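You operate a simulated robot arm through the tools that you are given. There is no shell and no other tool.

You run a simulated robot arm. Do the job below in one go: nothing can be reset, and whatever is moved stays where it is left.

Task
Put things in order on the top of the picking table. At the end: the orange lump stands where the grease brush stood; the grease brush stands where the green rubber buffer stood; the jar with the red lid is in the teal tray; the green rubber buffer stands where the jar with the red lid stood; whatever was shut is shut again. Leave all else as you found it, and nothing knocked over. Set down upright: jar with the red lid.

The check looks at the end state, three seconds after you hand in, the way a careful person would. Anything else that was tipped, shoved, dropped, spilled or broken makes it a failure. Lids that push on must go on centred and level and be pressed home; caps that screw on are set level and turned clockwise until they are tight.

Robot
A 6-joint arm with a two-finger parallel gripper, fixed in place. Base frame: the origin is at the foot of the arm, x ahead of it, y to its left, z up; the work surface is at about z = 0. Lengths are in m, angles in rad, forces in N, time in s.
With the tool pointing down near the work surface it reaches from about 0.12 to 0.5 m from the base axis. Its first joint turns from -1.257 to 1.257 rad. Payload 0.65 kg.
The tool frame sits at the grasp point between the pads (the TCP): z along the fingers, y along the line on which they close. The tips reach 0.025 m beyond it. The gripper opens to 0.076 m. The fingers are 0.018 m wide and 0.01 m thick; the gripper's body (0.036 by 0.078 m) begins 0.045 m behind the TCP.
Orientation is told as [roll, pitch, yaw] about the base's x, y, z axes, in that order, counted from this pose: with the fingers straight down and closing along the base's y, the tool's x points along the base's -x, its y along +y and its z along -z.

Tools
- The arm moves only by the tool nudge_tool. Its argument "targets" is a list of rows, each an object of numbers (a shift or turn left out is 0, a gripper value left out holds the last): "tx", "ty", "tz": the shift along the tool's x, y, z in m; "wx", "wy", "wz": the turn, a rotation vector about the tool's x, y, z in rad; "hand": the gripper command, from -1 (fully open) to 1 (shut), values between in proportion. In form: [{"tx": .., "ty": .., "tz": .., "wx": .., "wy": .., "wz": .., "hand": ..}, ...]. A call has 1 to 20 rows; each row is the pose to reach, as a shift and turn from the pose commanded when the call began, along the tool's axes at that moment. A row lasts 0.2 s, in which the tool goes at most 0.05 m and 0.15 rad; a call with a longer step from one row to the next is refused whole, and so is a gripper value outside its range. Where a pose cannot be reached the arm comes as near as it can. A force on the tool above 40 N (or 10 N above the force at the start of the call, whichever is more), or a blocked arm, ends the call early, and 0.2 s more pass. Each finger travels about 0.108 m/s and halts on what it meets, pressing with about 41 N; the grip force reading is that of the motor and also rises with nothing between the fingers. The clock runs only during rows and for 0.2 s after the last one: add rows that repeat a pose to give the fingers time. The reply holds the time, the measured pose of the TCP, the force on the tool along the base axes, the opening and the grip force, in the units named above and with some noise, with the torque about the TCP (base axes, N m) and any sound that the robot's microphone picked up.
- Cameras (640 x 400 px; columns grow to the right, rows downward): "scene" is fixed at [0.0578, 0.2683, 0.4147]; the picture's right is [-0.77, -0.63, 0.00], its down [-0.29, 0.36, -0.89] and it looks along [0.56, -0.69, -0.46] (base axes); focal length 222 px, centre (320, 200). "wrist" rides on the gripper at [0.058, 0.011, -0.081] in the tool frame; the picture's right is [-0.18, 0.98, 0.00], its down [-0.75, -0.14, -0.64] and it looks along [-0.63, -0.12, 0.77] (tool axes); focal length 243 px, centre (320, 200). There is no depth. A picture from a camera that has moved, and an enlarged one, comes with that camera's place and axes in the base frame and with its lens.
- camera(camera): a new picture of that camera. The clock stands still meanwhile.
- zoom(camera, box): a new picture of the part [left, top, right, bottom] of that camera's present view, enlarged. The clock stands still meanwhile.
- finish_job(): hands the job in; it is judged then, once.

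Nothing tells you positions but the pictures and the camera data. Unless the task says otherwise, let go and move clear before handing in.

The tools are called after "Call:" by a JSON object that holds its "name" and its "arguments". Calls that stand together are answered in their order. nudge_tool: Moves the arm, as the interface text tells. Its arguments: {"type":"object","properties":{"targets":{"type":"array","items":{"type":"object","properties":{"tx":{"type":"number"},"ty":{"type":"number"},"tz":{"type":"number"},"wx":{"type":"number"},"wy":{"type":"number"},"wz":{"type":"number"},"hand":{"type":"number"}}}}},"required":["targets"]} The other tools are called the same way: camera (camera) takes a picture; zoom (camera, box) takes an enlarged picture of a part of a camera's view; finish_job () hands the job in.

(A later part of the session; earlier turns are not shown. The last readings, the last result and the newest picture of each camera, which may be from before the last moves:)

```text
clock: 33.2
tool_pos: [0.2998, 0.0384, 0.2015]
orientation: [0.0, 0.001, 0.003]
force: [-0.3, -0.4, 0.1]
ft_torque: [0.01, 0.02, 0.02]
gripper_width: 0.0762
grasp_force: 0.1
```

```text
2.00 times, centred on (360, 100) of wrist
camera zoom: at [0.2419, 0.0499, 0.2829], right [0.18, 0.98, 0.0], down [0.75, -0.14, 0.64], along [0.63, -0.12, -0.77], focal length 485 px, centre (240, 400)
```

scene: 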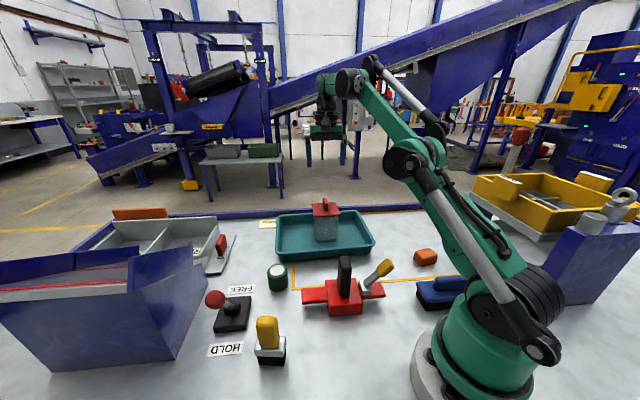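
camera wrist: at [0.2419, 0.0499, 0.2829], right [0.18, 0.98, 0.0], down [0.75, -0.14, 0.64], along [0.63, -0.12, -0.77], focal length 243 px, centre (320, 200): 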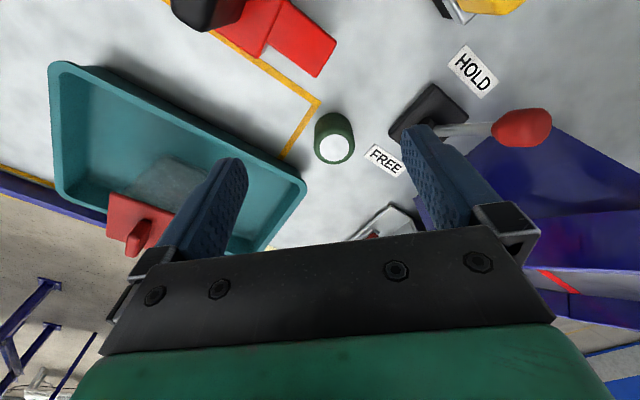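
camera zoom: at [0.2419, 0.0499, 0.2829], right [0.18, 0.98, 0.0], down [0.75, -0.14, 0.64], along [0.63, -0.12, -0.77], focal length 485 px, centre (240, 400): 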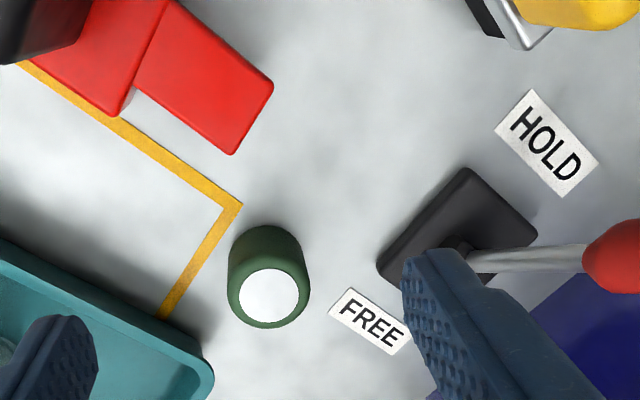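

The buffer is a cylinder about 45 mm across and 45 mm tall at (0.367, 0.042). The fingers have room on both sides, so I'll move above it and verify.

Call:
{"name": "nudge_tool", "arguments": {"targets": [{"tx": -0.034, "ty": 0.002, "tz": 0.02}, {"tx": -0.0672, "ty": 0.0036, "tz": 0.05}, {"tx": -0.0672, "ty": 0.0036, "tz": 0.08}, {"tx": -0.0672, "ty": 0.0036, "tz": 0.1}, {"tx": -0.0672, "ty": 0.0036, "tz": 0.1}]}}

Call:
{"name": "camera", "arguments": {"camera": "wrist"}}

Call:
{"name": "zoom", "arguments": {"camera": "scene", "box": [220, 200, 340, 300]}}

```text
clock: 34.4
tool_pos: [0.3669, 0.0415, 0.1021]
orientation: [0.001, 0.001, 0.001]
force: [-1.6, -0.4, 0.2]
ft_torque: [0.0, 0.01, 0.0]
gripper_width: 0.076
grasp_force: 0.1
```

```text
taken
camera wrist: at [0.3097, 0.0517, 0.1834], right [0.18, 0.98, 0.0], down [0.75, -0.14, 0.64], along [0.63, -0.12, -0.77], focal length 243 px, centre (320, 200)
```

wrist: 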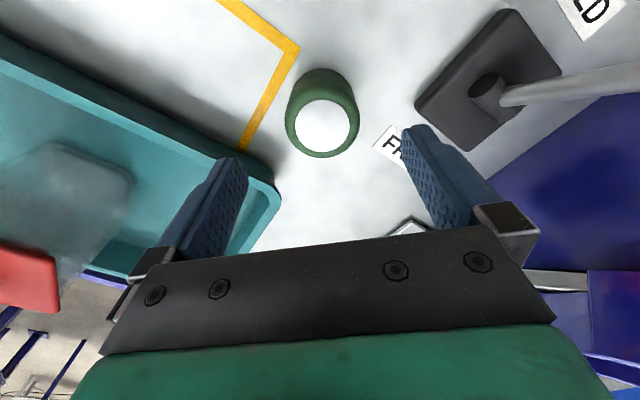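

```text
4.00 times, centred on (280, 250) of scene
camera zoom: at [0.0578, 0.2683, 0.4147], right [-0.77, -0.63, 0.0], down [-0.29, 0.36, -0.89], along [0.56, -0.69, -0.46], focal length 886 px, centre (480, 0)
```

zoom: 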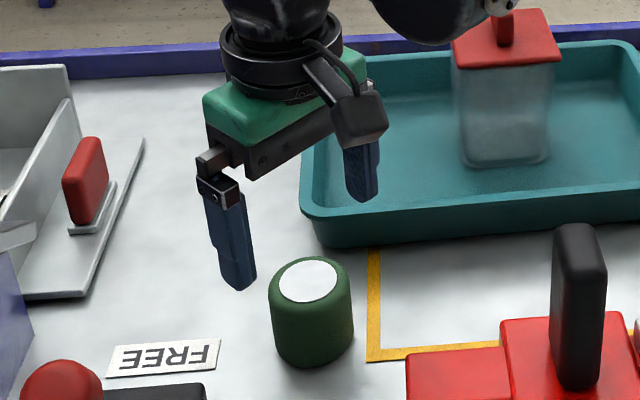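

The buffer is centred under the tool. I'll yaw a bit for more clearance from the tray, then descend and grip.

Call:
{"name": "nudge_tool", "arguments": {"targets": [{"wz": 0.14}, {"wz": 0.28, "tz": 0.01}, {"wz": 0.4, "tz": 0.025}, {"tx": -0.0005, "ty": 0.0005, "wz": 0.4, "tz": 0.045}, {"tx": -0.0005, "ty": 0.0005, "wz": 0.4, "tz": 0.062}, {"tx": -0.0005, "ty": 0.0005, "wz": 0.4, "tz": 0.069}, {"tx": -0.0005, "ty": 0.0005, "wz": 0.4, "tz": 0.069}]}}

Call:
{"name": "camera", "arguments": {"camera": "wrist"}}

Call:
{"name": "zoom", "arguments": {"camera": "scene", "box": [220, 200, 340, 300]}}

```text
clock: 36.0
tool_pos: [0.3671, 0.0437, 0.0344]
orientation: [0.0, 0.001, -0.4]
force: [-0.8, 0.4, -0.3]
ft_torque: [-0.03, 0.01, 0.03]
gripper_width: 0.0761
grasp_force: 0.0
```

```text
taken
camera wrist: at [0.3176, 0.076, 0.1143], right [0.55, 0.83, 0.0], down [0.64, -0.42, 0.64], along [0.54, -0.35, -0.77], focal length 243 px, centre (320, 200)
```

wrist: 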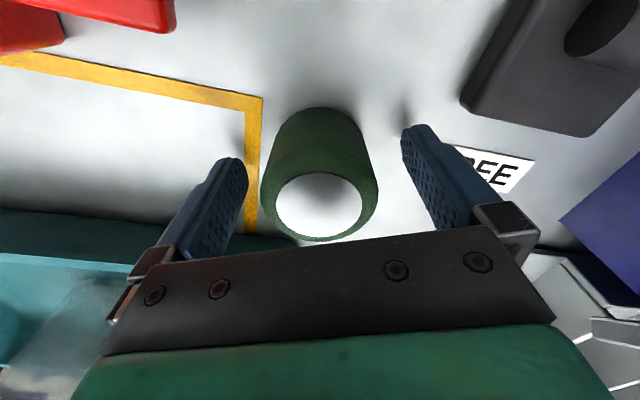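

```text
4.00 times, centred on (280, 250) of scene
camera zoom: at [0.0578, 0.2683, 0.4147], right [-0.77, -0.63, 0.0], down [-0.29, 0.36, -0.89], along [0.56, -0.69, -0.46], focal length 886 px, centre (480, 0)
```

zoom: 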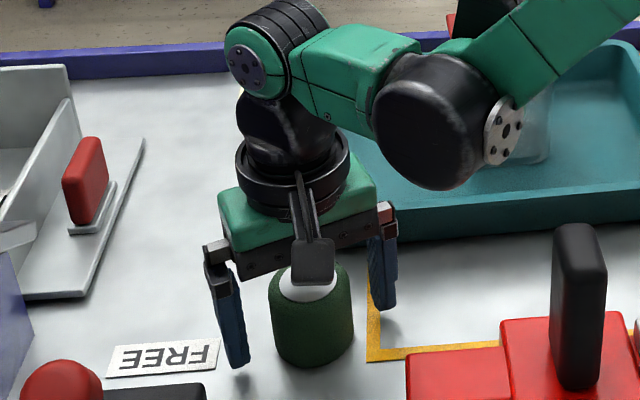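

Call:
{"name": "nudge_tool", "arguments": {"targets": [{"hand": -0.3}, {"hand": 0.3}, {"hand": 1}, {"hand": 1}, {"hand": 1}]}}

Call:
{"name": "camera", "arguments": {"camera": "wrist"}}

```text
clock: 37.2
tool_pos: [0.3664, 0.0437, 0.0317]
orientation: [-0.001, 0.001, -0.398]
force: [-0.2, 0.7, -0.2]
ft_torque: [0.0, 0.01, 0.03]
gripper_width: 0.044
grasp_force: 40.9
```

```text
taken
camera wrist: at [0.3176, 0.076, 0.1145], right [0.55, 0.83, 0.0], down [0.64, -0.42, 0.64], along [0.54, -0.35, -0.77], focal length 243 px, centre (320, 200)
```

wrist: 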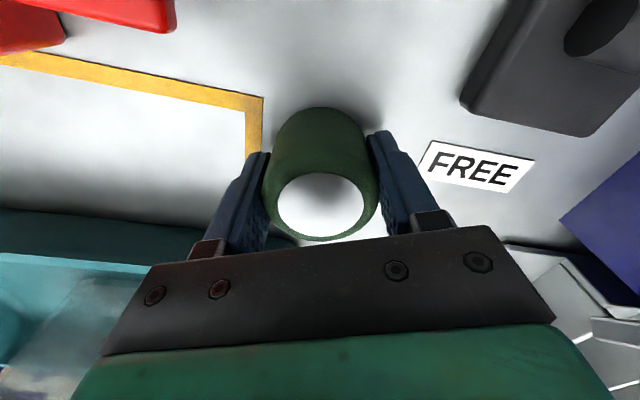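

Good centred grip on the buffer. I'll lift it and carry it over to the jar's old spot at (0.200, -0.384), staying well clear of the jar in the tray.

Call:
{"name": "nudge_tool", "arguments": {"targets": [{"tz": -0.01}, {"tz": -0.04}, {"tz": -0.08}, {"tz": -0.12}, {"tz": -0.15}, {"tx": -0.0005, "ty": -0.02, "tz": -0.15, "wz": 0.03}, {"tx": -0.001, "ty": -0.055, "tz": -0.15, "wz": 0.08}, {"tx": -0.002, "ty": -0.095, "tz": -0.15, "wz": 0.14}, {"tx": -0.003, "ty": -0.135, "tz": -0.15, "wz": 0.2}, {"tx": -0.004, "ty": -0.175, "tz": -0.15, "wz": 0.26}, {"tx": -0.005, "ty": -0.215, "tz": -0.15, "wz": 0.32}, {"tx": -0.006, "ty": -0.255, "tz": -0.15, "wz": 0.38}, {"tx": -0.007, "ty": -0.295, "tz": -0.15, "wz": 0.44}, {"tx": -0.008, "ty": -0.335, "tz": -0.15, "wz": 0.5}, {"tx": -0.009, "ty": -0.375, "tz": -0.15, "wz": 0.57}, {"tx": -0.01, "ty": -0.41, "tz": -0.15, "wz": 0.63}, {"tx": -0.011, "ty": -0.44, "tz": -0.15, "wz": 0.67}, {"tx": -0.0111, "ty": -0.4574, "tz": -0.15, "wz": 0.69}, {"tx": -0.0111, "ty": -0.4574, "tz": -0.15, "wz": 0.69}]}}

Call:
{"name": "camera", "arguments": {"camera": "scene"}}

Call:
{"name": "camera", "arguments": {"camera": "wrist"}}

```text
clock: 41.2
tool_pos: [0.1999, -0.3833, 0.1808]
orientation: [0.0, 0.0, -1.09]
force: [-0.9, -0.1, -1.4]
ft_torque: [-0.02, 0.03, 0.02]
gripper_width: 0.0441
grasp_force: 40.9
```

```text
taken
```

scene: 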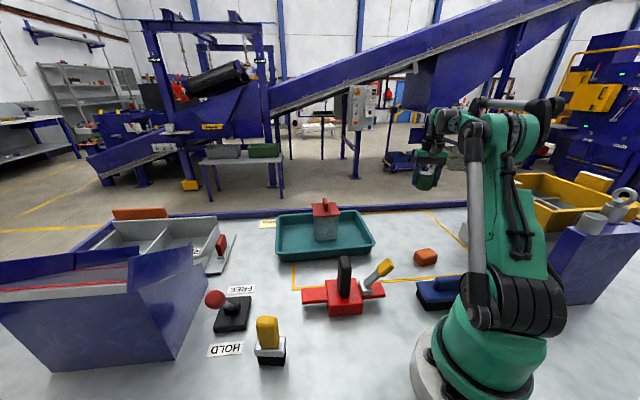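

```text
taken
camera wrist: at [0.1829, -0.3272, 0.262], right [0.96, 0.29, 0.0], down [0.22, -0.73, 0.64], along [0.19, -0.62, -0.77], focal length 243 px, centre (320, 200)
```

wrist: 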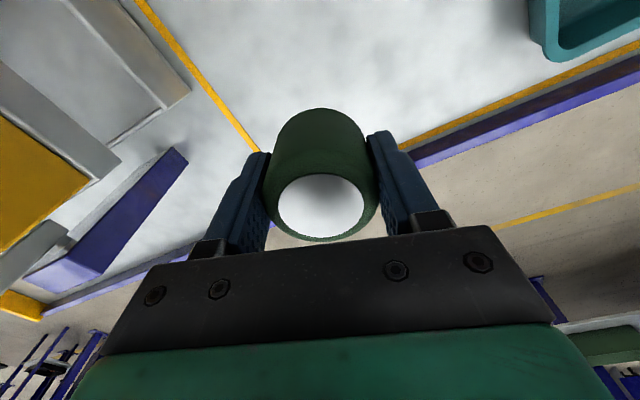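

Call:
{"name": "nudge_tool", "arguments": {"targets": [{"tz": 0.03}, {"tz": 0.065}, {"tz": 0.1}, {"tz": 0.125}, {"tz": 0.138}, {"tz": 0.144}, {"tz": 0.147}, {"tz": 0.148}, {"tz": 0.148}]}}

Call:
{"name": "zoom", "arguments": {"camera": "scene", "box": [380, 180, 460, 240]}}

```text
clock: 43.2
tool_pos: [0.2, -0.3825, 0.034]
orientation: [-0.001, 0.0, -1.088]
force: [-0.9, 0.3, -1.0]
ft_torque: [0.03, -0.02, 0.01]
gripper_width: 0.0439
grasp_force: 40.6
```

```text
6.67 times, centred on (420, 210) of scene
camera zoom: at [0.0578, 0.2683, 0.4147], right [-0.77, -0.63, 0.0], down [-0.29, 0.36, -0.89], along [0.56, -0.69, -0.46], focal length 1478 px, centre (-347, 133)
```

zoom: 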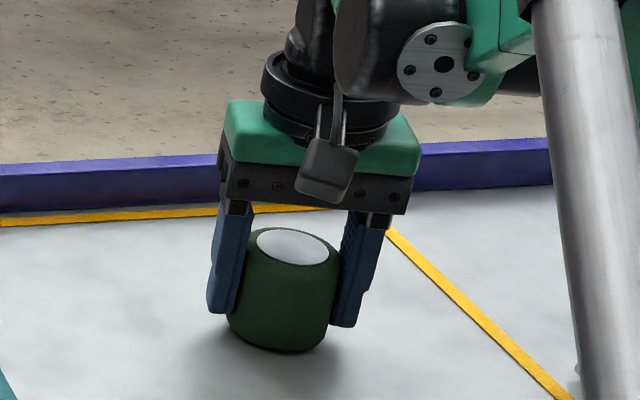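

Call:
{"name": "nudge_tool", "arguments": {"targets": [{"tz": 0.001}, {"tz": 0.002}, {"tz": 0.002}]}}

```text
clock: 44.0
tool_pos: [0.2006, -0.3835, 0.0342]
orientation: [0.001, -0.003, -1.09]
force: [0.8, 0.2, 36.1]
ft_torque: [-0.1, 0.0, 0.1]
gripper_width: 0.044
grasp_force: 41.4
```

Call:
{"name": "nudge_tool", "arguments": {"targets": [{"tz": -0.001}, {"tz": -0.0015}, {"tz": -0.0015, "hand": 0}, {"tz": -0.0015, "hand": -0.5}, {"tz": -0.0015, "hand": -1}, {"tz": -0.0015, "hand": -1}, {"tz": -0.02}, {"tz": -0.06}, {"tz": -0.1}, {"tz": -0.14}, {"tz": -0.15}]}}

Call:
{"name": "zoom", "arguments": {"camera": "scene", "box": [380, 180, 460, 240]}}

Call:
{"name": "camera", "arguments": {"camera": "wrist"}}

```text
clock: 46.4
tool_pos: [0.1992, -0.3827, 0.1822]
orientation: [0.001, 0.0, -1.09]
force: [0.4, 0.7, -0.6]
ft_torque: [0.02, -0.04, 0.0]
gripper_width: 0.0759
grasp_force: 0.0
```

```text
6.67 times, centred on (420, 210) of scene
camera zoom: at [0.0578, 0.2683, 0.4147], right [-0.77, -0.63, 0.0], down [-0.29, 0.36, -0.89], along [0.56, -0.69, -0.46], focal length 1478 px, centre (-347, 133)
```

zoom: 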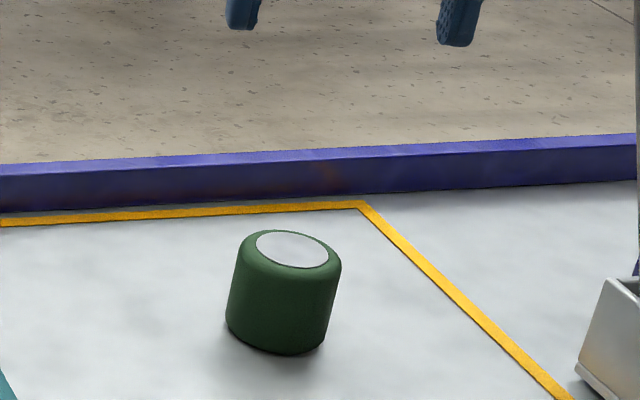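

```text
taken
camera wrist: at [0.1827, -0.326, 0.2636], right [0.96, 0.29, 0.0], down [0.22, -0.73, 0.64], along [0.19, -0.62, -0.77], focal length 243 px, centre (320, 200)
```

wrist: 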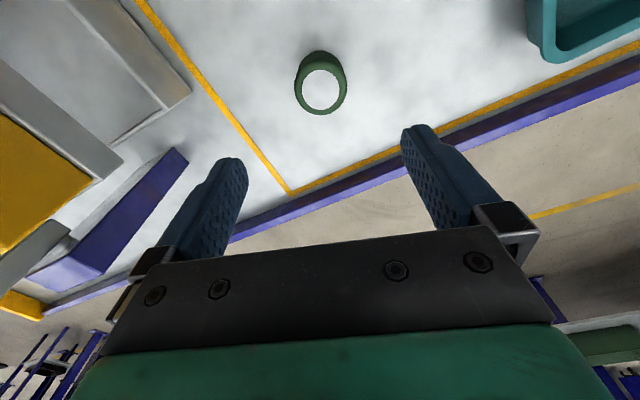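

The buffer stands upright on the jar's old spot. Next I'll swing over to inspect the yellow-handled brush.

Call:
{"name": "nudge_tool", "arguments": {"targets": [{"tx": 0.0227, "ty": 0.0299, "tz": -0.01, "wz": -0.106}, {"tx": 0.0455, "ty": 0.0598, "tz": -0.02, "wz": -0.213}, {"tx": 0.0682, "ty": 0.0897, "tz": -0.03, "wz": -0.319}, {"tx": 0.091, "ty": 0.1196, "tz": -0.038, "wz": -0.426}, {"tx": 0.1137, "ty": 0.1495, "tz": -0.038, "wz": -0.532}, {"tx": 0.147, "ty": 0.1669, "tz": -0.038, "wz": -0.639}, {"tx": 0.1802, "ty": 0.1842, "tz": -0.038, "wz": -0.745}, {"tx": 0.2135, "ty": 0.2016, "tz": -0.038, "wz": -0.851}, {"tx": 0.2467, "ty": 0.2189, "tz": -0.038, "wz": -0.958}, {"tx": 0.2847, "ty": 0.2209, "tz": -0.038, "wz": -1.064}, {"tx": 0.3227, "ty": 0.2229, "tz": -0.038, "wz": -1.17}, {"tx": 0.3606, "ty": 0.2249, "tz": -0.038, "wz": -1.277}, {"tx": 0.3986, "ty": 0.2269, "tz": -0.038, "wz": -1.383}, {"tx": 0.4366, "ty": 0.2289, "tz": -0.038, "wz": -1.49}, {"tx": 0.4366, "ty": 0.2289, "tz": -0.038, "wz": -1.49}]}}

Call:
{"name": "camera", "arguments": {"camera": "wrist"}}

Call:
{"name": "zoom", "arguments": {"camera": "wrist", "box": [220, 40, 460, 200]}}

Call:
{"name": "zoom", "arguments": {"camera": "scene", "box": [230, 290, 330, 390]}}

```text
clock: 49.6
tool_pos: [0.2001, 0.1118, 0.2207]
orientation: [-0.001, 0.001, 0.401]
force: [0.6, -0.9, 0.8]
ft_torque: [-0.01, 0.01, -0.05]
gripper_width: 0.0759
grasp_force: 0.1
```

```text
taken
camera wrist: at [0.1433, 0.0982, 0.3019], right [-0.21, 0.98, 0.0], down [0.75, 0.16, 0.64], along [0.63, 0.14, -0.77], focal length 243 px, centre (320, 200)
```

wrist: 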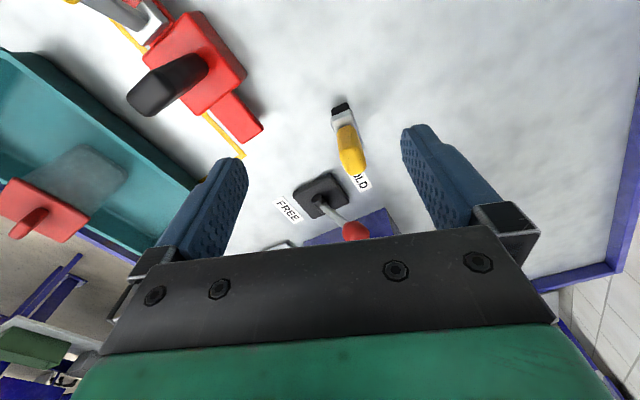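

```text
2.50 times, centred on (340, 120) of wrist
camera zoom: at [0.1433, 0.0982, 0.3019], right [-0.21, 0.98, 0.0], down [0.75, 0.16, 0.64], along [0.63, 0.14, -0.77], focal length 606 px, centre (270, 400)
```

zoom: 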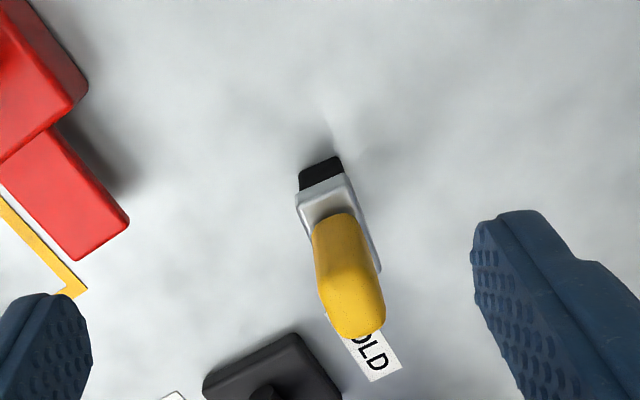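

```text
4.00 times, centred on (280, 340) of scene
camera zoom: at [0.0578, 0.2683, 0.4147], right [-0.77, -0.63, 0.0], down [-0.29, 0.36, -0.89], along [0.56, -0.69, -0.46], focal length 886 px, centre (480, -360)
```

zoom: 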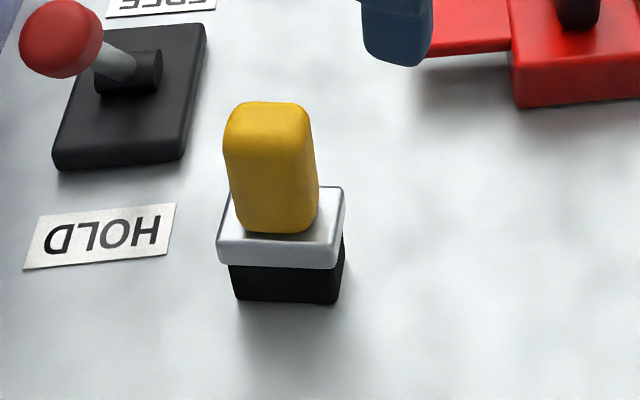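

The brush stands on its bristles at about (0.2535, 0.155). It is about 10 cm tall, and its wide side runs at about 37° in the base frame. I'll hover above the handle with the fingers closing across its thin side.

Call:
{"name": "nudge_tool", "arguments": {"targets": [{"tx": -0.033, "ty": 0.0095, "wz": -0.126}, {"tx": -0.066, "ty": 0.019, "wz": -0.252}, {"tx": -0.066, "ty": 0.019, "tz": 0.04, "wz": -0.252}, {"tx": -0.066, "ty": 0.019, "tz": 0.075, "wz": -0.252}, {"tx": -0.066, "ty": 0.019, "tz": 0.075, "wz": -0.252}]}}

Call:
{"name": "camera", "arguments": {"camera": "wrist"}}

Call:
{"name": "zoom", "arguments": {"camera": "scene", "box": [210, 260, 330, 380]}}

```text
clock: 50.8
tool_pos: [0.2542, 0.1548, 0.1433]
orientation: [0.002, -0.003, 0.655]
force: [0.9, 0.0, 0.2]
ft_torque: [0.01, 0.02, 0.01]
gripper_width: 0.076
grasp_force: 0.0
```

```text
taken
camera wrist: at [0.2013, 0.1275, 0.2261], right [-0.45, 0.89, 0.0], down [0.68, 0.35, 0.64], along [0.57, 0.29, -0.77], focal length 243 px, centre (320, 200)
```

wrist: 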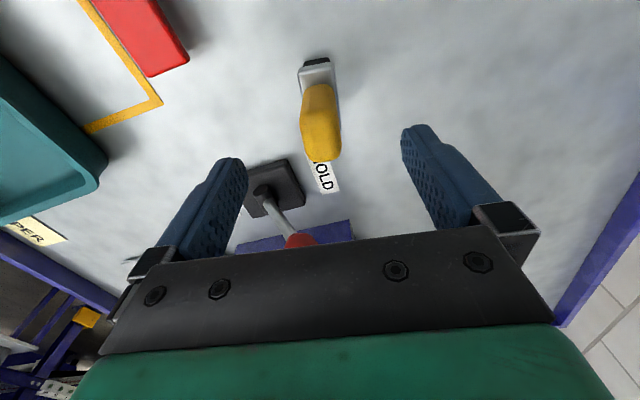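

```text
3.33 times, centred on (270, 320) of scene
camera zoom: at [0.0578, 0.2683, 0.4147], right [-0.77, -0.63, 0.0], down [-0.29, 0.36, -0.89], along [0.56, -0.69, -0.46], focal length 739 px, centre (487, -200)
```

zoom: 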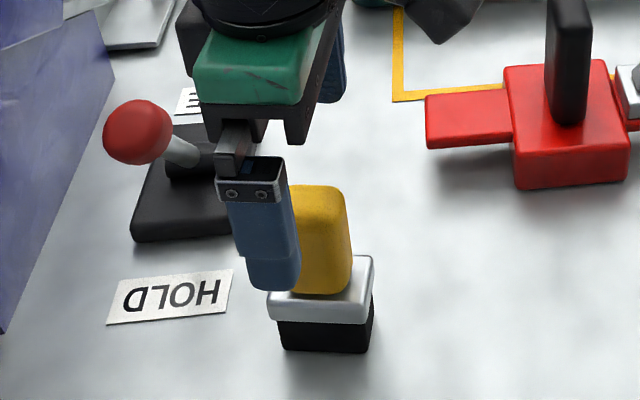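

Aligned well with the handle. Descending to grip with tips just above the ferrule.

Call:
{"name": "nudge_tool", "arguments": {"targets": [{"tz": 0.02}, {"tz": 0.042}, {"tz": 0.06}, {"tz": 0.066}, {"tz": 0.066}]}}

Call:
{"name": "camera", "arguments": {"camera": "wrist"}}

Call:
{"name": "zoom", "arguments": {"camera": "scene", "box": [210, 280, 330, 380]}}

```text
clock: 52.0
tool_pos: [0.253, 0.1534, 0.078]
orientation: [0.0, 0.001, 0.653]
force: [-0.3, -0.3, -0.1]
ft_torque: [0.0, -0.01, 0.01]
gripper_width: 0.0764
grasp_force: 0.0
```

```text
taken
camera wrist: at [0.2006, 0.1267, 0.1599], right [-0.45, 0.89, 0.0], down [0.68, 0.35, 0.64], along [0.57, 0.29, -0.77], focal length 243 px, centre (320, 200)
```

wrist: 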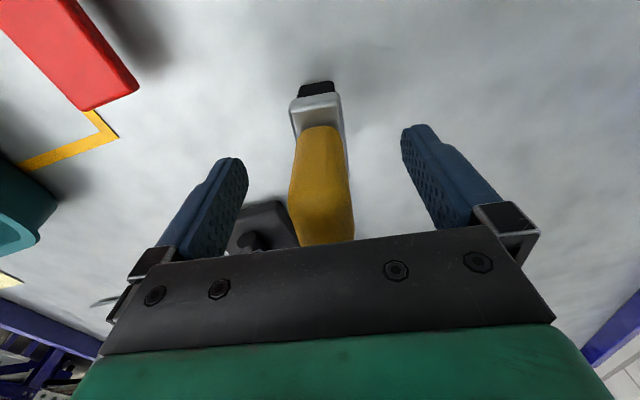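

```text
4.00 times, centred on (270, 330) of scene
camera zoom: at [0.0578, 0.2683, 0.4147], right [-0.77, -0.63, 0.0], down [-0.29, 0.36, -0.89], along [0.56, -0.69, -0.46], focal length 886 px, centre (520, -320)
```

zoom: 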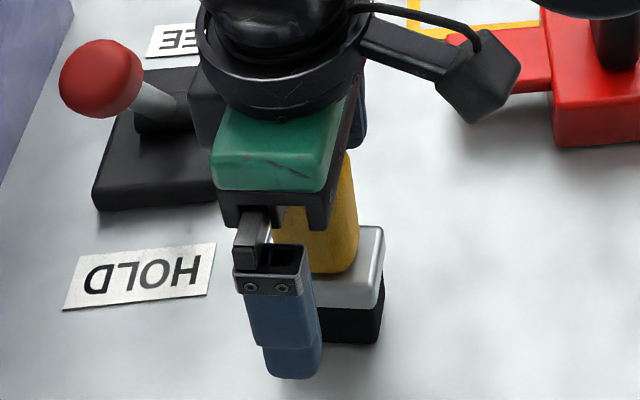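

Call:
{"name": "nudge_tool", "arguments": {"targets": [{"hand": -0.2}, {"hand": 0.2}, {"hand": 0.4}, {"hand": 0.6}, {"hand": 1}, {"hand": 1}, {"hand": 1}]}}

Call:
{"name": "camera", "arguments": {"camera": "wrist"}}

Call:
{"name": "zoom", "arguments": {"camera": "scene", "box": [210, 280, 330, 380]}}

```text
clock: 53.6
tool_pos: [0.2533, 0.1544, 0.078]
orientation: [0.0, 0.001, 0.654]
force: [-1.0, -0.1, -0.4]
ft_torque: [-0.02, -0.02, -0.04]
gripper_width: 0.0212
grasp_force: 38.5
```

```text
taken
camera wrist: at [0.2006, 0.1267, 0.16], right [-0.45, 0.89, 0.0], down [0.68, 0.35, 0.64], along [0.57, 0.29, -0.77], focal length 243 px, centre (320, 200)
```

wrist: 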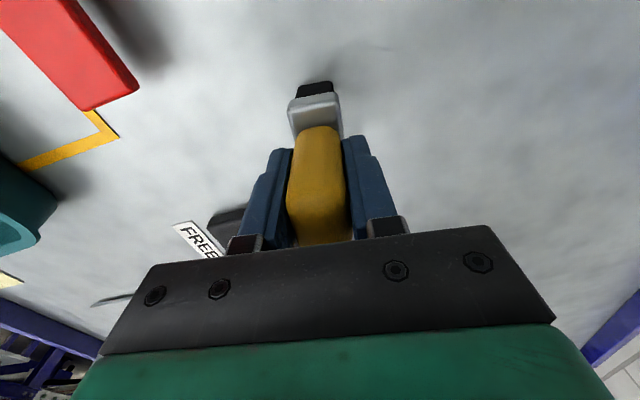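

```text
4.00 times, centred on (270, 330) of scene
camera zoom: at [0.0578, 0.2683, 0.4147], right [-0.77, -0.63, 0.0], down [-0.29, 0.36, -0.89], along [0.56, -0.69, -0.46], focal length 886 px, centre (520, -320)
```

zoom: 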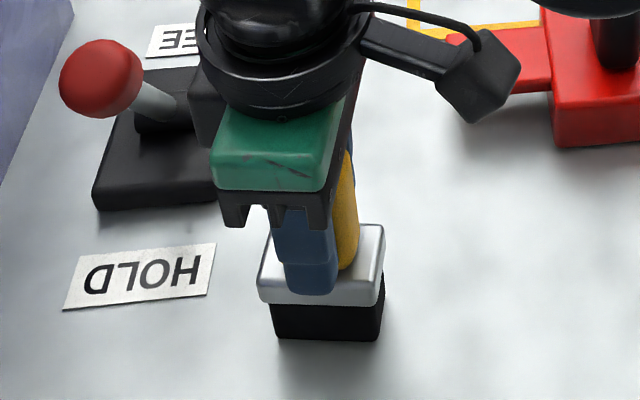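

The handle is gripped squarely. I'll lift and carry the brush to the buffer's old spot (0.368, 0.043), keeping its orientation.

Call:
{"name": "nudge_tool", "arguments": {"targets": [{"tz": -0.01}, {"tz": -0.035}, {"tz": -0.07}, {"tz": -0.1}, {"tx": -0.002, "ty": -0.012, "tz": -0.1}, {"tx": -0.006, "ty": -0.04, "tz": -0.1}, {"tx": -0.011, "ty": -0.072, "tz": -0.1}, {"tx": -0.016, "ty": -0.105, "tz": -0.1}, {"tx": -0.02, "ty": -0.135, "tz": -0.1}, {"tx": -0.023, "ty": -0.153, "tz": -0.1}, {"tx": -0.0234, "ty": -0.1582, "tz": -0.1}, {"tx": -0.0234, "ty": -0.1582, "tz": -0.1}]}}

Call:
{"name": "camera", "arguments": {"camera": "scene"}}

Call:
{"name": "camera", "arguments": {"camera": "wrist"}}

```text
clock: 56.2
tool_pos: [0.3674, 0.0422, 0.1786]
orientation: [0.001, -0.001, 0.653]
force: [-0.7, 0.1, -1.4]
ft_torque: [0.03, -0.01, -0.01]
gripper_width: 0.0214
grasp_force: 38.6
```

```text
taken
```

scene: 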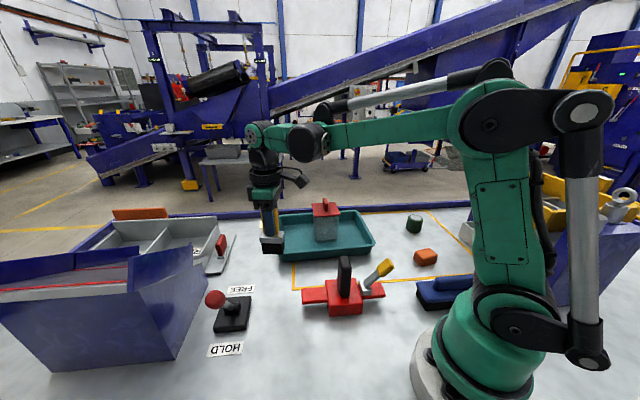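

```text
taken
camera wrist: at [0.3148, 0.015, 0.2604], right [-0.45, 0.89, 0.0], down [0.68, 0.35, 0.64], along [0.57, 0.29, -0.77], focal length 243 px, centre (320, 200)
```

wrist: 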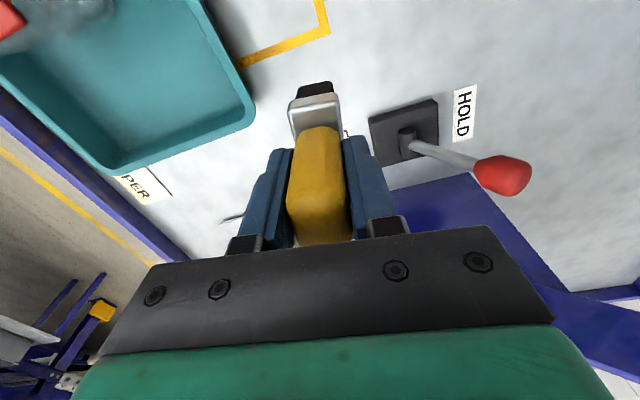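

Call:
{"name": "nudge_tool", "arguments": {"targets": [{"tz": 0.02}, {"tz": 0.045}, {"tz": 0.07}, {"tz": 0.085}, {"tz": 0.093}, {"tz": 0.097}, {"tz": 0.098}, {"tz": 0.098}]}}

Call:
{"name": "zoom", "arguments": {"camera": "scene", "box": [220, 200, 340, 300]}}

```text
clock: 58.0
tool_pos: [0.3679, 0.0405, 0.0802]
orientation: [0.0, 0.001, 0.652]
force: [-0.8, -0.4, -1.1]
ft_torque: [-0.01, 0.02, 0.02]
gripper_width: 0.0217
grasp_force: 38.9
```

```text
4.00 times, centred on (280, 250) of scene
camera zoom: at [0.0578, 0.2683, 0.4147], right [-0.77, -0.63, 0.0], down [-0.29, 0.36, -0.89], along [0.56, -0.69, -0.46], focal length 886 px, centre (480, 0)
```

zoom: 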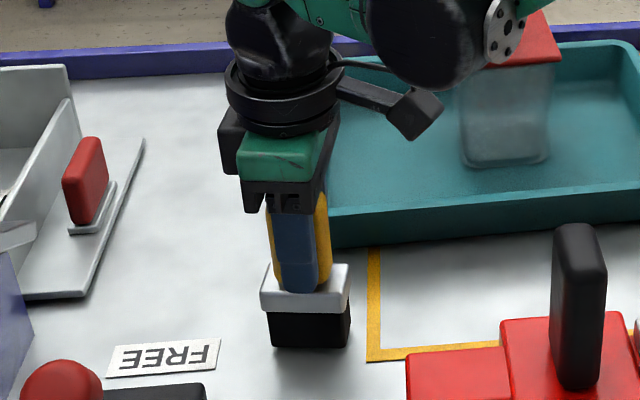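

Call:
{"name": "nudge_tool", "arguments": {"targets": [{"tz": 0.001}, {"tz": 0.0015}, {"tz": 0.0015}]}}

```text
clock: 58.8
tool_pos: [0.3678, 0.0418, 0.0798]
orientation: [-0.001, 0.0, 0.651]
force: [-1.0, 0.7, -0.6]
ft_torque: [0.01, 0.03, 0.0]
gripper_width: 0.0215
grasp_force: 38.5
```

Call:
{"name": "nudge_tool", "arguments": {"targets": [{"tz": 0.0005}, {"tz": 0.001}, {"tz": 0.001}]}}

```text
clock: 59.6
tool_pos: [0.368, 0.0415, 0.081]
orientation: [0.0, 0.001, 0.652]
force: [-0.3, 0.1, -1.4]
ft_torque: [-0.01, 0.0, 0.03]
gripper_width: 0.0216
grasp_force: 38.7
```

Call:
{"name": "nudge_tool", "arguments": {"targets": [{"tz": 0.0005}, {"tz": 0.001}, {"tz": 0.001}]}}

Call:
{"name": "zoom", "arguments": {"camera": "scene", "box": [260, 250, 320, 300]}}

```text
clock: 60.4
tool_pos: [0.3683, 0.0411, 0.078]
orientation: [0.001, -0.001, 0.653]
force: [-1.9, -0.6, 33.6]
ft_torque: [0.06, 0.0, 0.02]
gripper_width: 0.0217
grasp_force: 38.5
```

```text
8.00 times, centred on (290, 275) of scene
camera zoom: at [0.0577, 0.2683, 0.4147], right [-0.77, -0.63, 0.0], down [-0.29, 0.36, -0.89], along [0.56, -0.69, -0.46], focal length 1773 px, centre (560, -400)
```

zoom: 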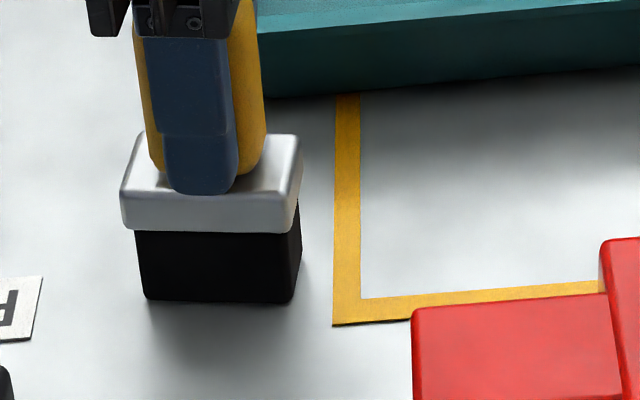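

Contact with the table. I'll ease off the pressure, release and rise.

Call:
{"name": "nudge_tool", "arguments": {"targets": [{"tz": -0.0008}, {"tz": -0.0008}, {"tz": -0.0008, "hand": 0.2}, {"tz": -0.0008, "hand": -0.2}, {"tz": -0.0008, "hand": -0.6}, {"tz": -0.0008, "hand": -0.6}, {"tz": -0.02}, {"tz": -0.06}, {"tz": -0.1}, {"tz": -0.13, "hand": -1}, {"tz": -0.13}]}}

Call:
{"name": "camera", "arguments": {"camera": "scene"}}

Call:
{"name": "zoom", "arguments": {"camera": "scene", "box": [220, 200, 340, 300]}}

```text
clock: 62.8
tool_pos: [0.3689, 0.0393, 0.2081]
orientation: [0.001, 0.0, 0.653]
force: [0.1, 0.7, -0.4]
ft_torque: [0.02, -0.03, -0.01]
gripper_width: 0.076
grasp_force: 0.0
```

```text
taken
```

scene: 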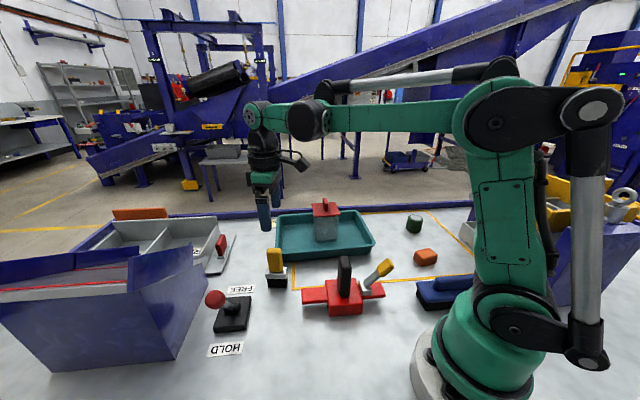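

```text
4.00 times, centred on (280, 250) of scene
camera zoom: at [0.0578, 0.2683, 0.4147], right [-0.77, -0.63, 0.0], down [-0.29, 0.36, -0.89], along [0.56, -0.69, -0.46], focal length 886 px, centre (480, 0)
```

zoom: 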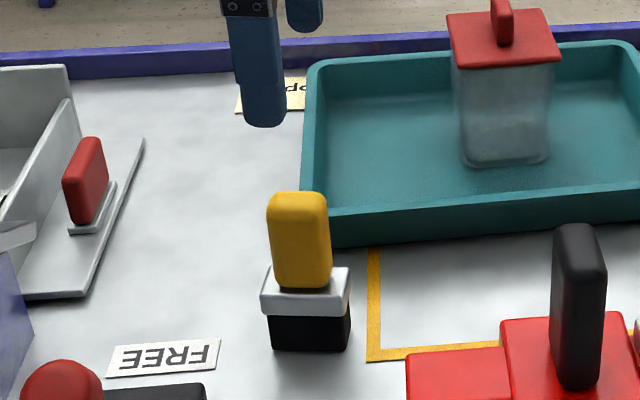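

The brush stands upright on the buffer's old spot. Last is the orange lump; I'll swing back to it with the camera.

Call:
{"name": "nudge_tool", "arguments": {"targets": [{"tx": 0.0274, "ty": -0.0018, "wz": 0.135}, {"tx": 0.0549, "ty": -0.0036, "wz": 0.27}, {"tx": 0.0823, "ty": -0.0054, "wz": 0.405}, {"tx": 0.1098, "ty": -0.0072, "wz": 0.539}, {"tx": 0.1372, "ty": -0.009, "wz": 0.674}, {"tx": 0.1647, "ty": -0.0108, "wz": 0.809}, {"tx": 0.1921, "ty": -0.0125, "wz": 0.944}, {"tx": 0.2196, "ty": -0.0143, "wz": 1.079}, {"tx": 0.247, "ty": -0.0161, "wz": 1.214}, {"tx": 0.2745, "ty": -0.0179, "wz": 1.348}, {"tx": 0.3019, "ty": -0.0197, "wz": 1.483}, {"tx": 0.3294, "ty": -0.0215, "wz": 1.618}, {"tx": 0.3568, "ty": -0.0233, "wz": 1.753}, {"tx": 0.3568, "ty": -0.0233, "wz": 1.753}]}}

Call:
{"name": "camera", "arguments": {"camera": "wrist"}}

Call:
{"name": "zoom", "arguments": {"camera": "scene", "box": [380, 220, 480, 320]}}

```text
clock: 65.8
tool_pos: [0.098, -0.1929, 0.208]
orientation: [0.0, -0.001, -1.1]
force: [0.2, -0.8, 0.7]
ft_torque: [0.01, -0.01, 0.0]
gripper_width: 0.0763
grasp_force: 0.0
```

```text
taken
camera wrist: at [0.0821, -0.1368, 0.2879], right [0.96, 0.28, 0.0], down [0.21, -0.73, 0.64], along [0.18, -0.62, -0.77], focal length 243 px, centre (320, 200)
```

wrist: 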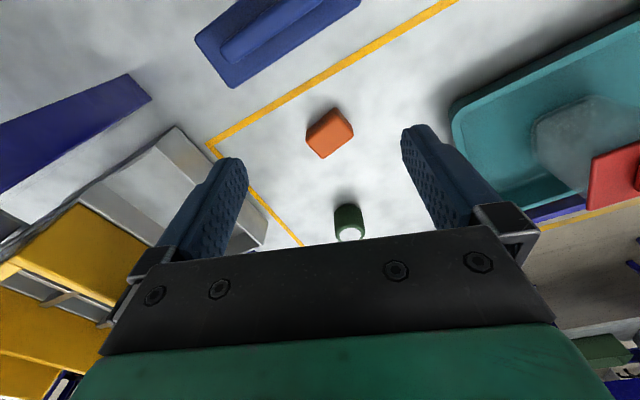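

```text
4.00 times, centred on (430, 270) of scene
camera zoom: at [0.0578, 0.2683, 0.4147], right [-0.77, -0.63, 0.0], down [-0.29, 0.36, -0.89], along [0.56, -0.69, -0.46], focal length 886 px, centre (-120, -80)
```

zoom: 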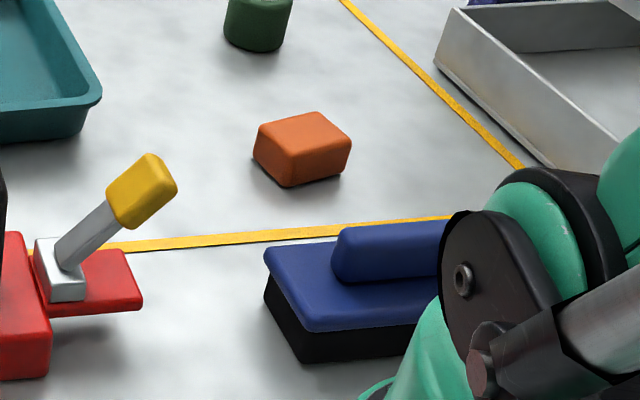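

Call:
{"name": "zoom", "arguments": {"camera": "wrist", "box": [270, 80, 390, 180]}}

Call:
{"name": "zoom", "arguments": {"camera": "scene", "box": [405, 235, 455, 275]}}

```text
4.00 times, centred on (330, 130) of wrist
camera zoom: at [0.0821, -0.1368, 0.2879], right [0.96, 0.28, 0.0], down [0.21, -0.73, 0.64], along [0.18, -0.62, -0.77], focal length 970 px, centre (280, 480)
```

zoom: 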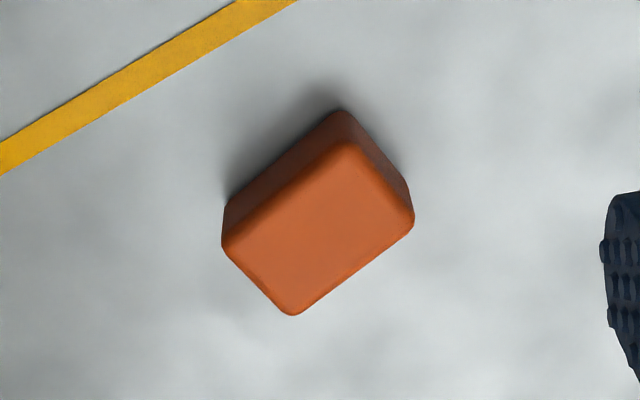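

```text
10.00 times, centred on (430, 255) of scene
camera zoom: at [0.0578, 0.2683, 0.4147], right [-0.77, -0.63, 0.0], down [-0.29, 0.36, -0.89], along [0.56, -0.69, -0.46], focal length 2216 px, centre (-780, -350)
```

zoom: 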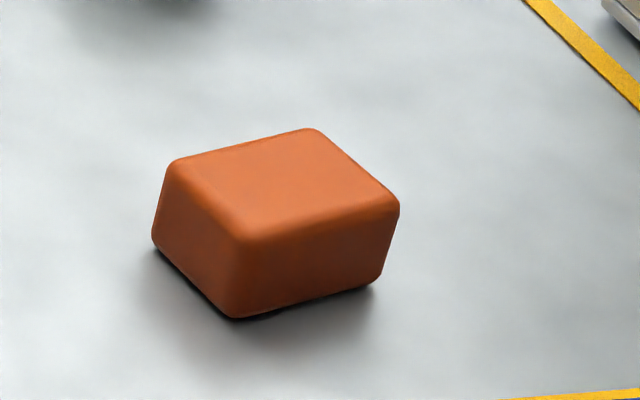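

The lump is a rounded block about 31 × 46 × 26 mm at (0.1275, -0.2535), its long axis at about 57°. I'll hover with the fingers closing along that long axis.

Call:
{"name": "nudge_tool", "arguments": {"targets": [{"tx": -0.017, "tz": 0.02, "wz": -0.131}, {"tx": -0.034, "ty": -0.0005, "tz": 0.05, "wz": -0.262}, {"tx": -0.0505, "ty": -0.001, "tz": 0.08, "wz": -0.393}, {"tx": -0.0674, "ty": -0.0012, "tz": 0.108, "wz": -0.524}, {"tx": -0.0674, "ty": -0.0012, "tz": 0.108, "wz": -0.524}]}}

Call:
{"name": "camera", "arguments": {"camera": "wrist"}}

Call:
{"name": "camera", "arguments": {"camera": "scene"}}

```text
clock: 67.0
tool_pos: [0.1271, -0.2529, 0.0995]
orientation: [0.0, 0.0, -0.575]
force: [-0.1, 0.0, -0.1]
ft_torque: [0.02, -0.02, -0.02]
gripper_width: 0.076
grasp_force: 0.1
```

```text
taken
camera wrist: at [0.0854, -0.2131, 0.1807], right [0.69, 0.73, 0.0], down [0.56, -0.53, 0.64], along [0.47, -0.44, -0.77], focal length 243 px, centre (320, 200)
```

wrist: 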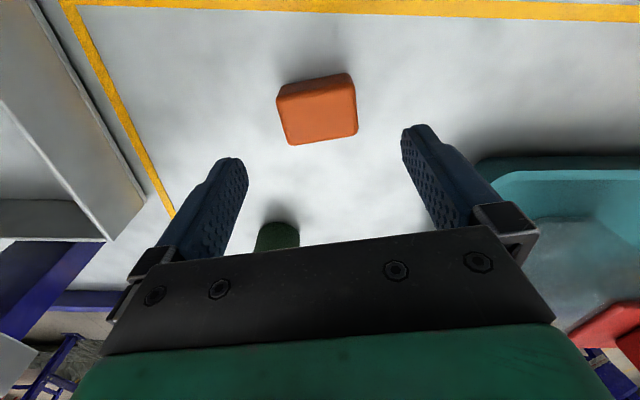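

```text
taken
```

scene: 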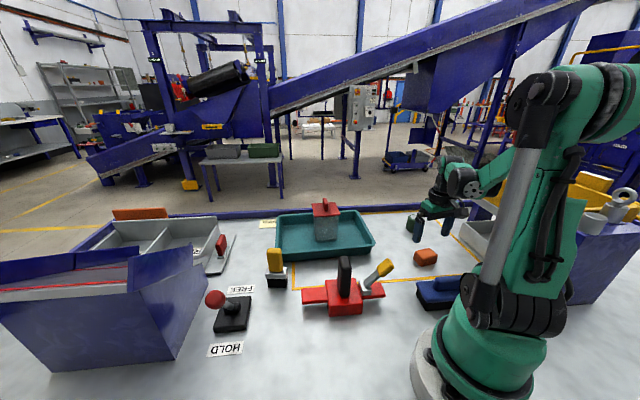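

Centred and aligned. Descending, then closing gently on the lump.

Call:
{"name": "nudge_tool", "arguments": {"targets": [{"ty": -0.001, "tz": 0.025}, {"ty": -0.001, "tz": 0.05}, {"ty": -0.001, "tz": 0.065}, {"ty": -0.001, "tz": 0.071}, {"ty": -0.001, "tz": 0.071, "hand": -0.6}, {"ty": -0.001, "tz": 0.071, "hand": -0.3}, {"ty": -0.001, "tz": 0.071, "hand": -0.2}, {"ty": -0.001, "tz": 0.071, "hand": -0.2}]}}

Call:
{"name": "camera", "arguments": {"camera": "wrist"}}

```text
clock: 68.8
tool_pos: [0.1279, -0.2544, 0.0297]
orientation: [0.0, -0.001, -0.575]
force: [0.2, -0.9, -0.1]
ft_torque: [0.01, 0.0, -0.02]
gripper_width: 0.0484
grasp_force: 41.4
```

```text
taken
camera wrist: at [0.0853, -0.2141, 0.1102], right [0.69, 0.72, 0.0], down [0.55, -0.53, 0.64], along [0.47, -0.44, -0.77], focal length 243 px, centre (320, 200)
```

wrist: 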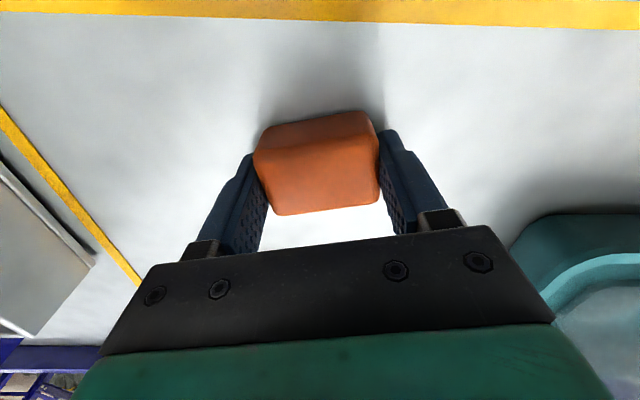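

The lump is held firmly without deforming (48 mm wide). I'll lift high and carry it around to the brush's old spot (0.2535, 0.155).

Call:
{"name": "nudge_tool", "arguments": {"targets": [{"tz": -0.01, "hand": 0.2}, {"tz": -0.05}, {"tz": -0.1}, {"tz": -0.15}, {"tz": -0.19}, {"tx": -0.0008, "ty": 0.022, "tz": -0.19, "wz": -0.06}, {"tx": -0.0024, "ty": 0.059, "tz": -0.19, "wz": -0.15}, {"tx": -0.0038, "ty": 0.096, "tz": -0.19, "wz": -0.24}, {"tx": -0.0052, "ty": 0.133, "tz": -0.19, "wz": -0.33}, {"tx": -0.0066, "ty": 0.17, "tz": -0.19, "wz": -0.42}, {"tx": -0.0078, "ty": 0.207, "tz": -0.19, "wz": -0.51}, {"tx": -0.0087, "ty": 0.244, "tz": -0.19, "wz": -0.6}, {"tx": 0.0121, "ty": 0.2724, "tz": -0.19, "wz": -0.69}, {"tx": 0.0329, "ty": 0.3009, "tz": -0.19, "wz": -0.78}, {"tx": 0.0537, "ty": 0.3293, "tz": -0.19, "wz": -0.87}, {"tx": 0.0745, "ty": 0.3578, "tz": -0.19, "wz": -0.96}, {"tx": 0.0952, "ty": 0.3862, "tz": -0.19, "wz": -1.05}, {"tx": 0.11, "ty": 0.4065, "tz": -0.19, "wz": -1.1}, {"tx": 0.116, "ty": 0.4146, "tz": -0.19, "wz": -1.125}, {"tx": 0.116, "ty": 0.4146, "tz": -0.19, "wz": -1.125}]}}

Call:
{"name": "camera", "arguments": {"camera": "scene"}}

Call:
{"name": "camera", "arguments": {"camera": "wrist"}}

```text
clock: 73.0
tool_pos: [0.2548, 0.1569, 0.2214]
orientation: [-0.002, 0.001, 0.55]
force: [0.4, -0.3, -0.4]
ft_torque: [0.03, 0.0, 0.01]
gripper_width: 0.0485
grasp_force: 40.6
```

```text
taken
```

scene: 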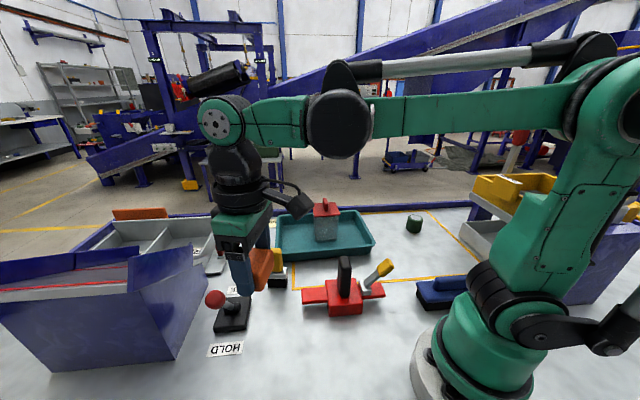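

```text
taken
camera wrist: at [0.201, 0.1354, 0.3027], right [-0.36, 0.93, 0.0], down [0.72, 0.27, 0.64], along [0.6, 0.23, -0.77], focal length 243 px, centre (320, 200)
```

wrist: 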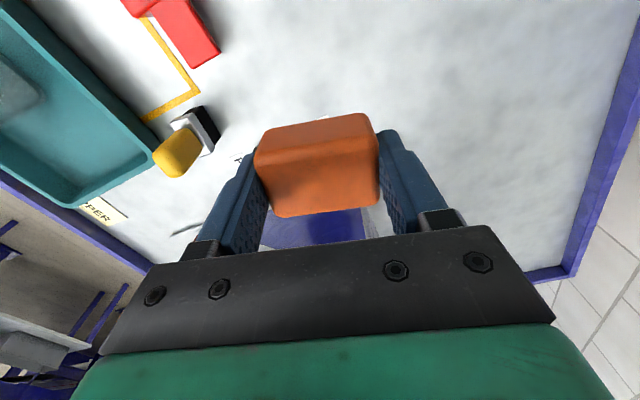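

Call:
{"name": "nudge_tool", "arguments": {"targets": [{"tz": 0.035}, {"tz": 0.08}, {"tz": 0.125}, {"tz": 0.16}, {"tz": 0.178}, {"tz": 0.186}, {"tz": 0.188}, {"tz": 0.188}]}}

Call:
{"name": "zoom", "arguments": {"camera": "scene", "box": [210, 280, 330, 380]}}

```text
clock: 74.8
tool_pos: [0.2569, 0.1551, 0.0294]
orientation: [-0.001, 0.002, 0.55]
force: [0.0, -0.3, 0.0]
ft_torque: [0.01, -0.01, -0.01]
gripper_width: 0.0484
grasp_force: 41.0
```

```text
4.00 times, centred on (270, 330) of scene
camera zoom: at [0.0578, 0.2683, 0.4147], right [-0.77, -0.63, 0.0], down [-0.29, 0.36, -0.89], along [0.56, -0.69, -0.46], focal length 886 px, centre (520, -320)
```

zoom: 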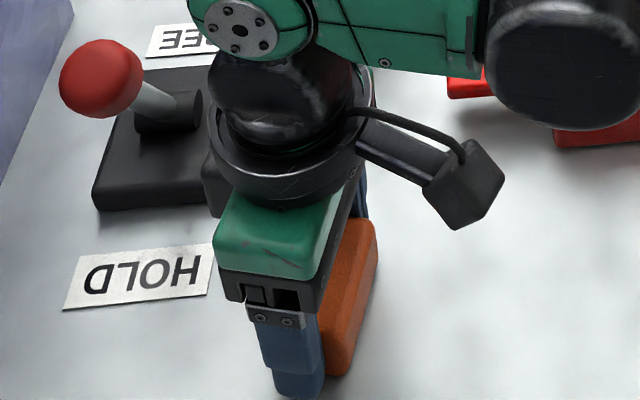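

Call:
{"name": "nudge_tool", "arguments": {"targets": [{"tz": 0.001}, {"tz": 0.0015}, {"tz": 0.0015}]}}

```text
clock: 75.6
tool_pos: [0.2574, 0.1554, 0.0287]
orientation: [0.001, -0.001, 0.55]
force: [0.2, -0.7, -0.8]
ft_torque: [0.01, 0.01, -0.01]
gripper_width: 0.0484
grasp_force: 41.3
```

Call:
{"name": "nudge_tool", "arguments": {"targets": [{"tz": 0.0005}, {"tz": 0.001}, {"tz": 0.001}]}}

```text
clock: 76.4
tool_pos: [0.2564, 0.1552, 0.0286]
orientation: [0.0, -0.001, 0.551]
force: [0.6, -2.0, 15.6]
ft_torque: [-0.03, -0.06, -0.02]
gripper_width: 0.0485
grasp_force: 41.4
```

Contact at about 16 N. I'll ease off, open and rise.

Call:
{"name": "nudge_tool", "arguments": {"targets": [{"tz": -0.0005}, {"tz": -0.0005, "hand": -0.5}, {"tz": -0.0005, "hand": -1}, {"tz": -0.0005, "hand": -1}, {"tz": -0.0005, "hand": -1}, {"tz": -0.02}, {"tz": -0.06}, {"tz": -0.1}, {"tz": -0.14}, {"tz": -0.18}, {"tz": -0.2}]}}

Call:
{"name": "camera", "arguments": {"camera": "scene"}}

Call:
{"name": "zoom", "arguments": {"camera": "scene", "box": [210, 280, 330, 380]}}

Call:
{"name": "camera", "arguments": {"camera": "wrist"}}

```text
clock: 78.8
tool_pos: [0.2577, 0.1548, 0.2295]
orientation: [0.0, 0.0, 0.55]
force: [0.4, -0.2, 0.8]
ft_torque: [0.0, 0.02, 0.02]
gripper_width: 0.0762
grasp_force: 0.0
```

```text
taken
```

scene: 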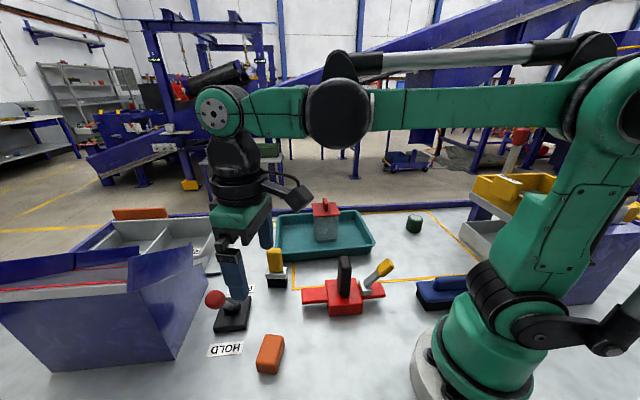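

```text
4.00 times, centred on (270, 330) of scene
camera zoom: at [0.0578, 0.2683, 0.4147], right [-0.77, -0.63, 0.0], down [-0.29, 0.36, -0.89], along [0.56, -0.69, -0.46], focal length 886 px, centre (520, -320)
```

zoom: 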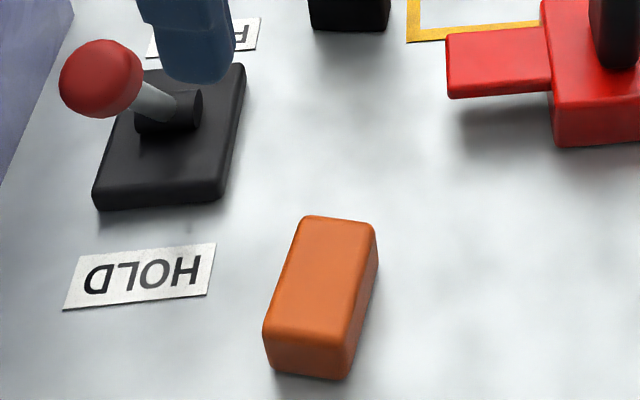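

```text
taken
camera wrist: at [0.2025, 0.1345, 0.3104], right [-0.36, 0.93, 0.0], down [0.72, 0.27, 0.64], along [0.6, 0.23, -0.77], focal length 243 px, centre (320, 200)
```

wrist: 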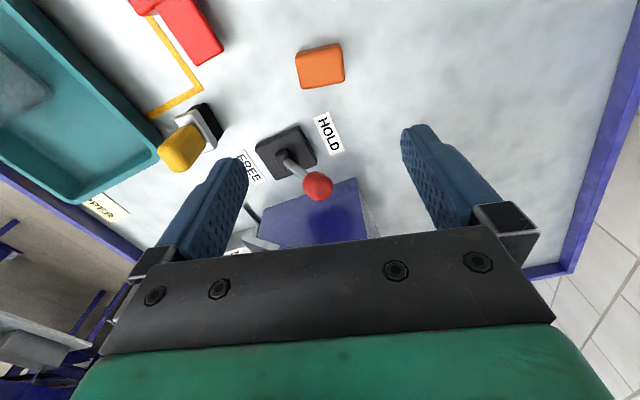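

The lump sits at (0.255, 0.154), where the brush stood. I'll do a final close check of the jar's lid and the buffer before handing in.

Call:
{"name": "zoom", "arguments": {"camera": "scene", "box": [300, 190, 350, 245]}}

Call:
{"name": "zoom", "arguments": {"camera": "scene", "box": [250, 190, 450, 320]}}

```text
7.27 times, centred on (325, 218) of scene
camera zoom: at [0.0578, 0.2683, 0.4147], right [-0.77, -0.63, 0.0], down [-0.29, 0.36, -0.89], along [0.56, -0.69, -0.46], focal length 1612 px, centre (284, 73)
```

zoom: 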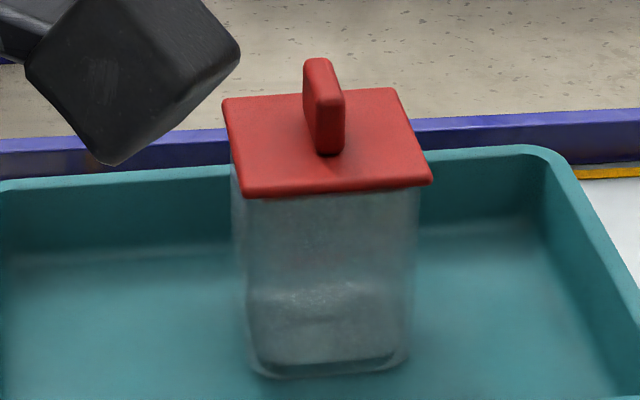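

```text
3.08 times, centred on (350, 255) of scene
camera zoom: at [0.0578, 0.2683, 0.4147], right [-0.77, -0.63, 0.0], down [-0.29, 0.36, -0.89], along [0.56, -0.69, -0.46], focal length 682 px, centre (228, 31)
```

zoom: 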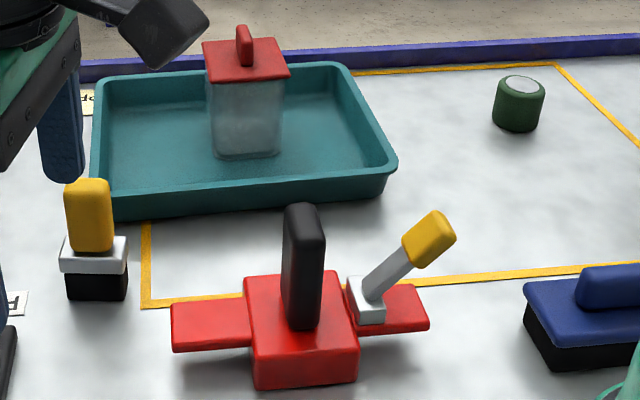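

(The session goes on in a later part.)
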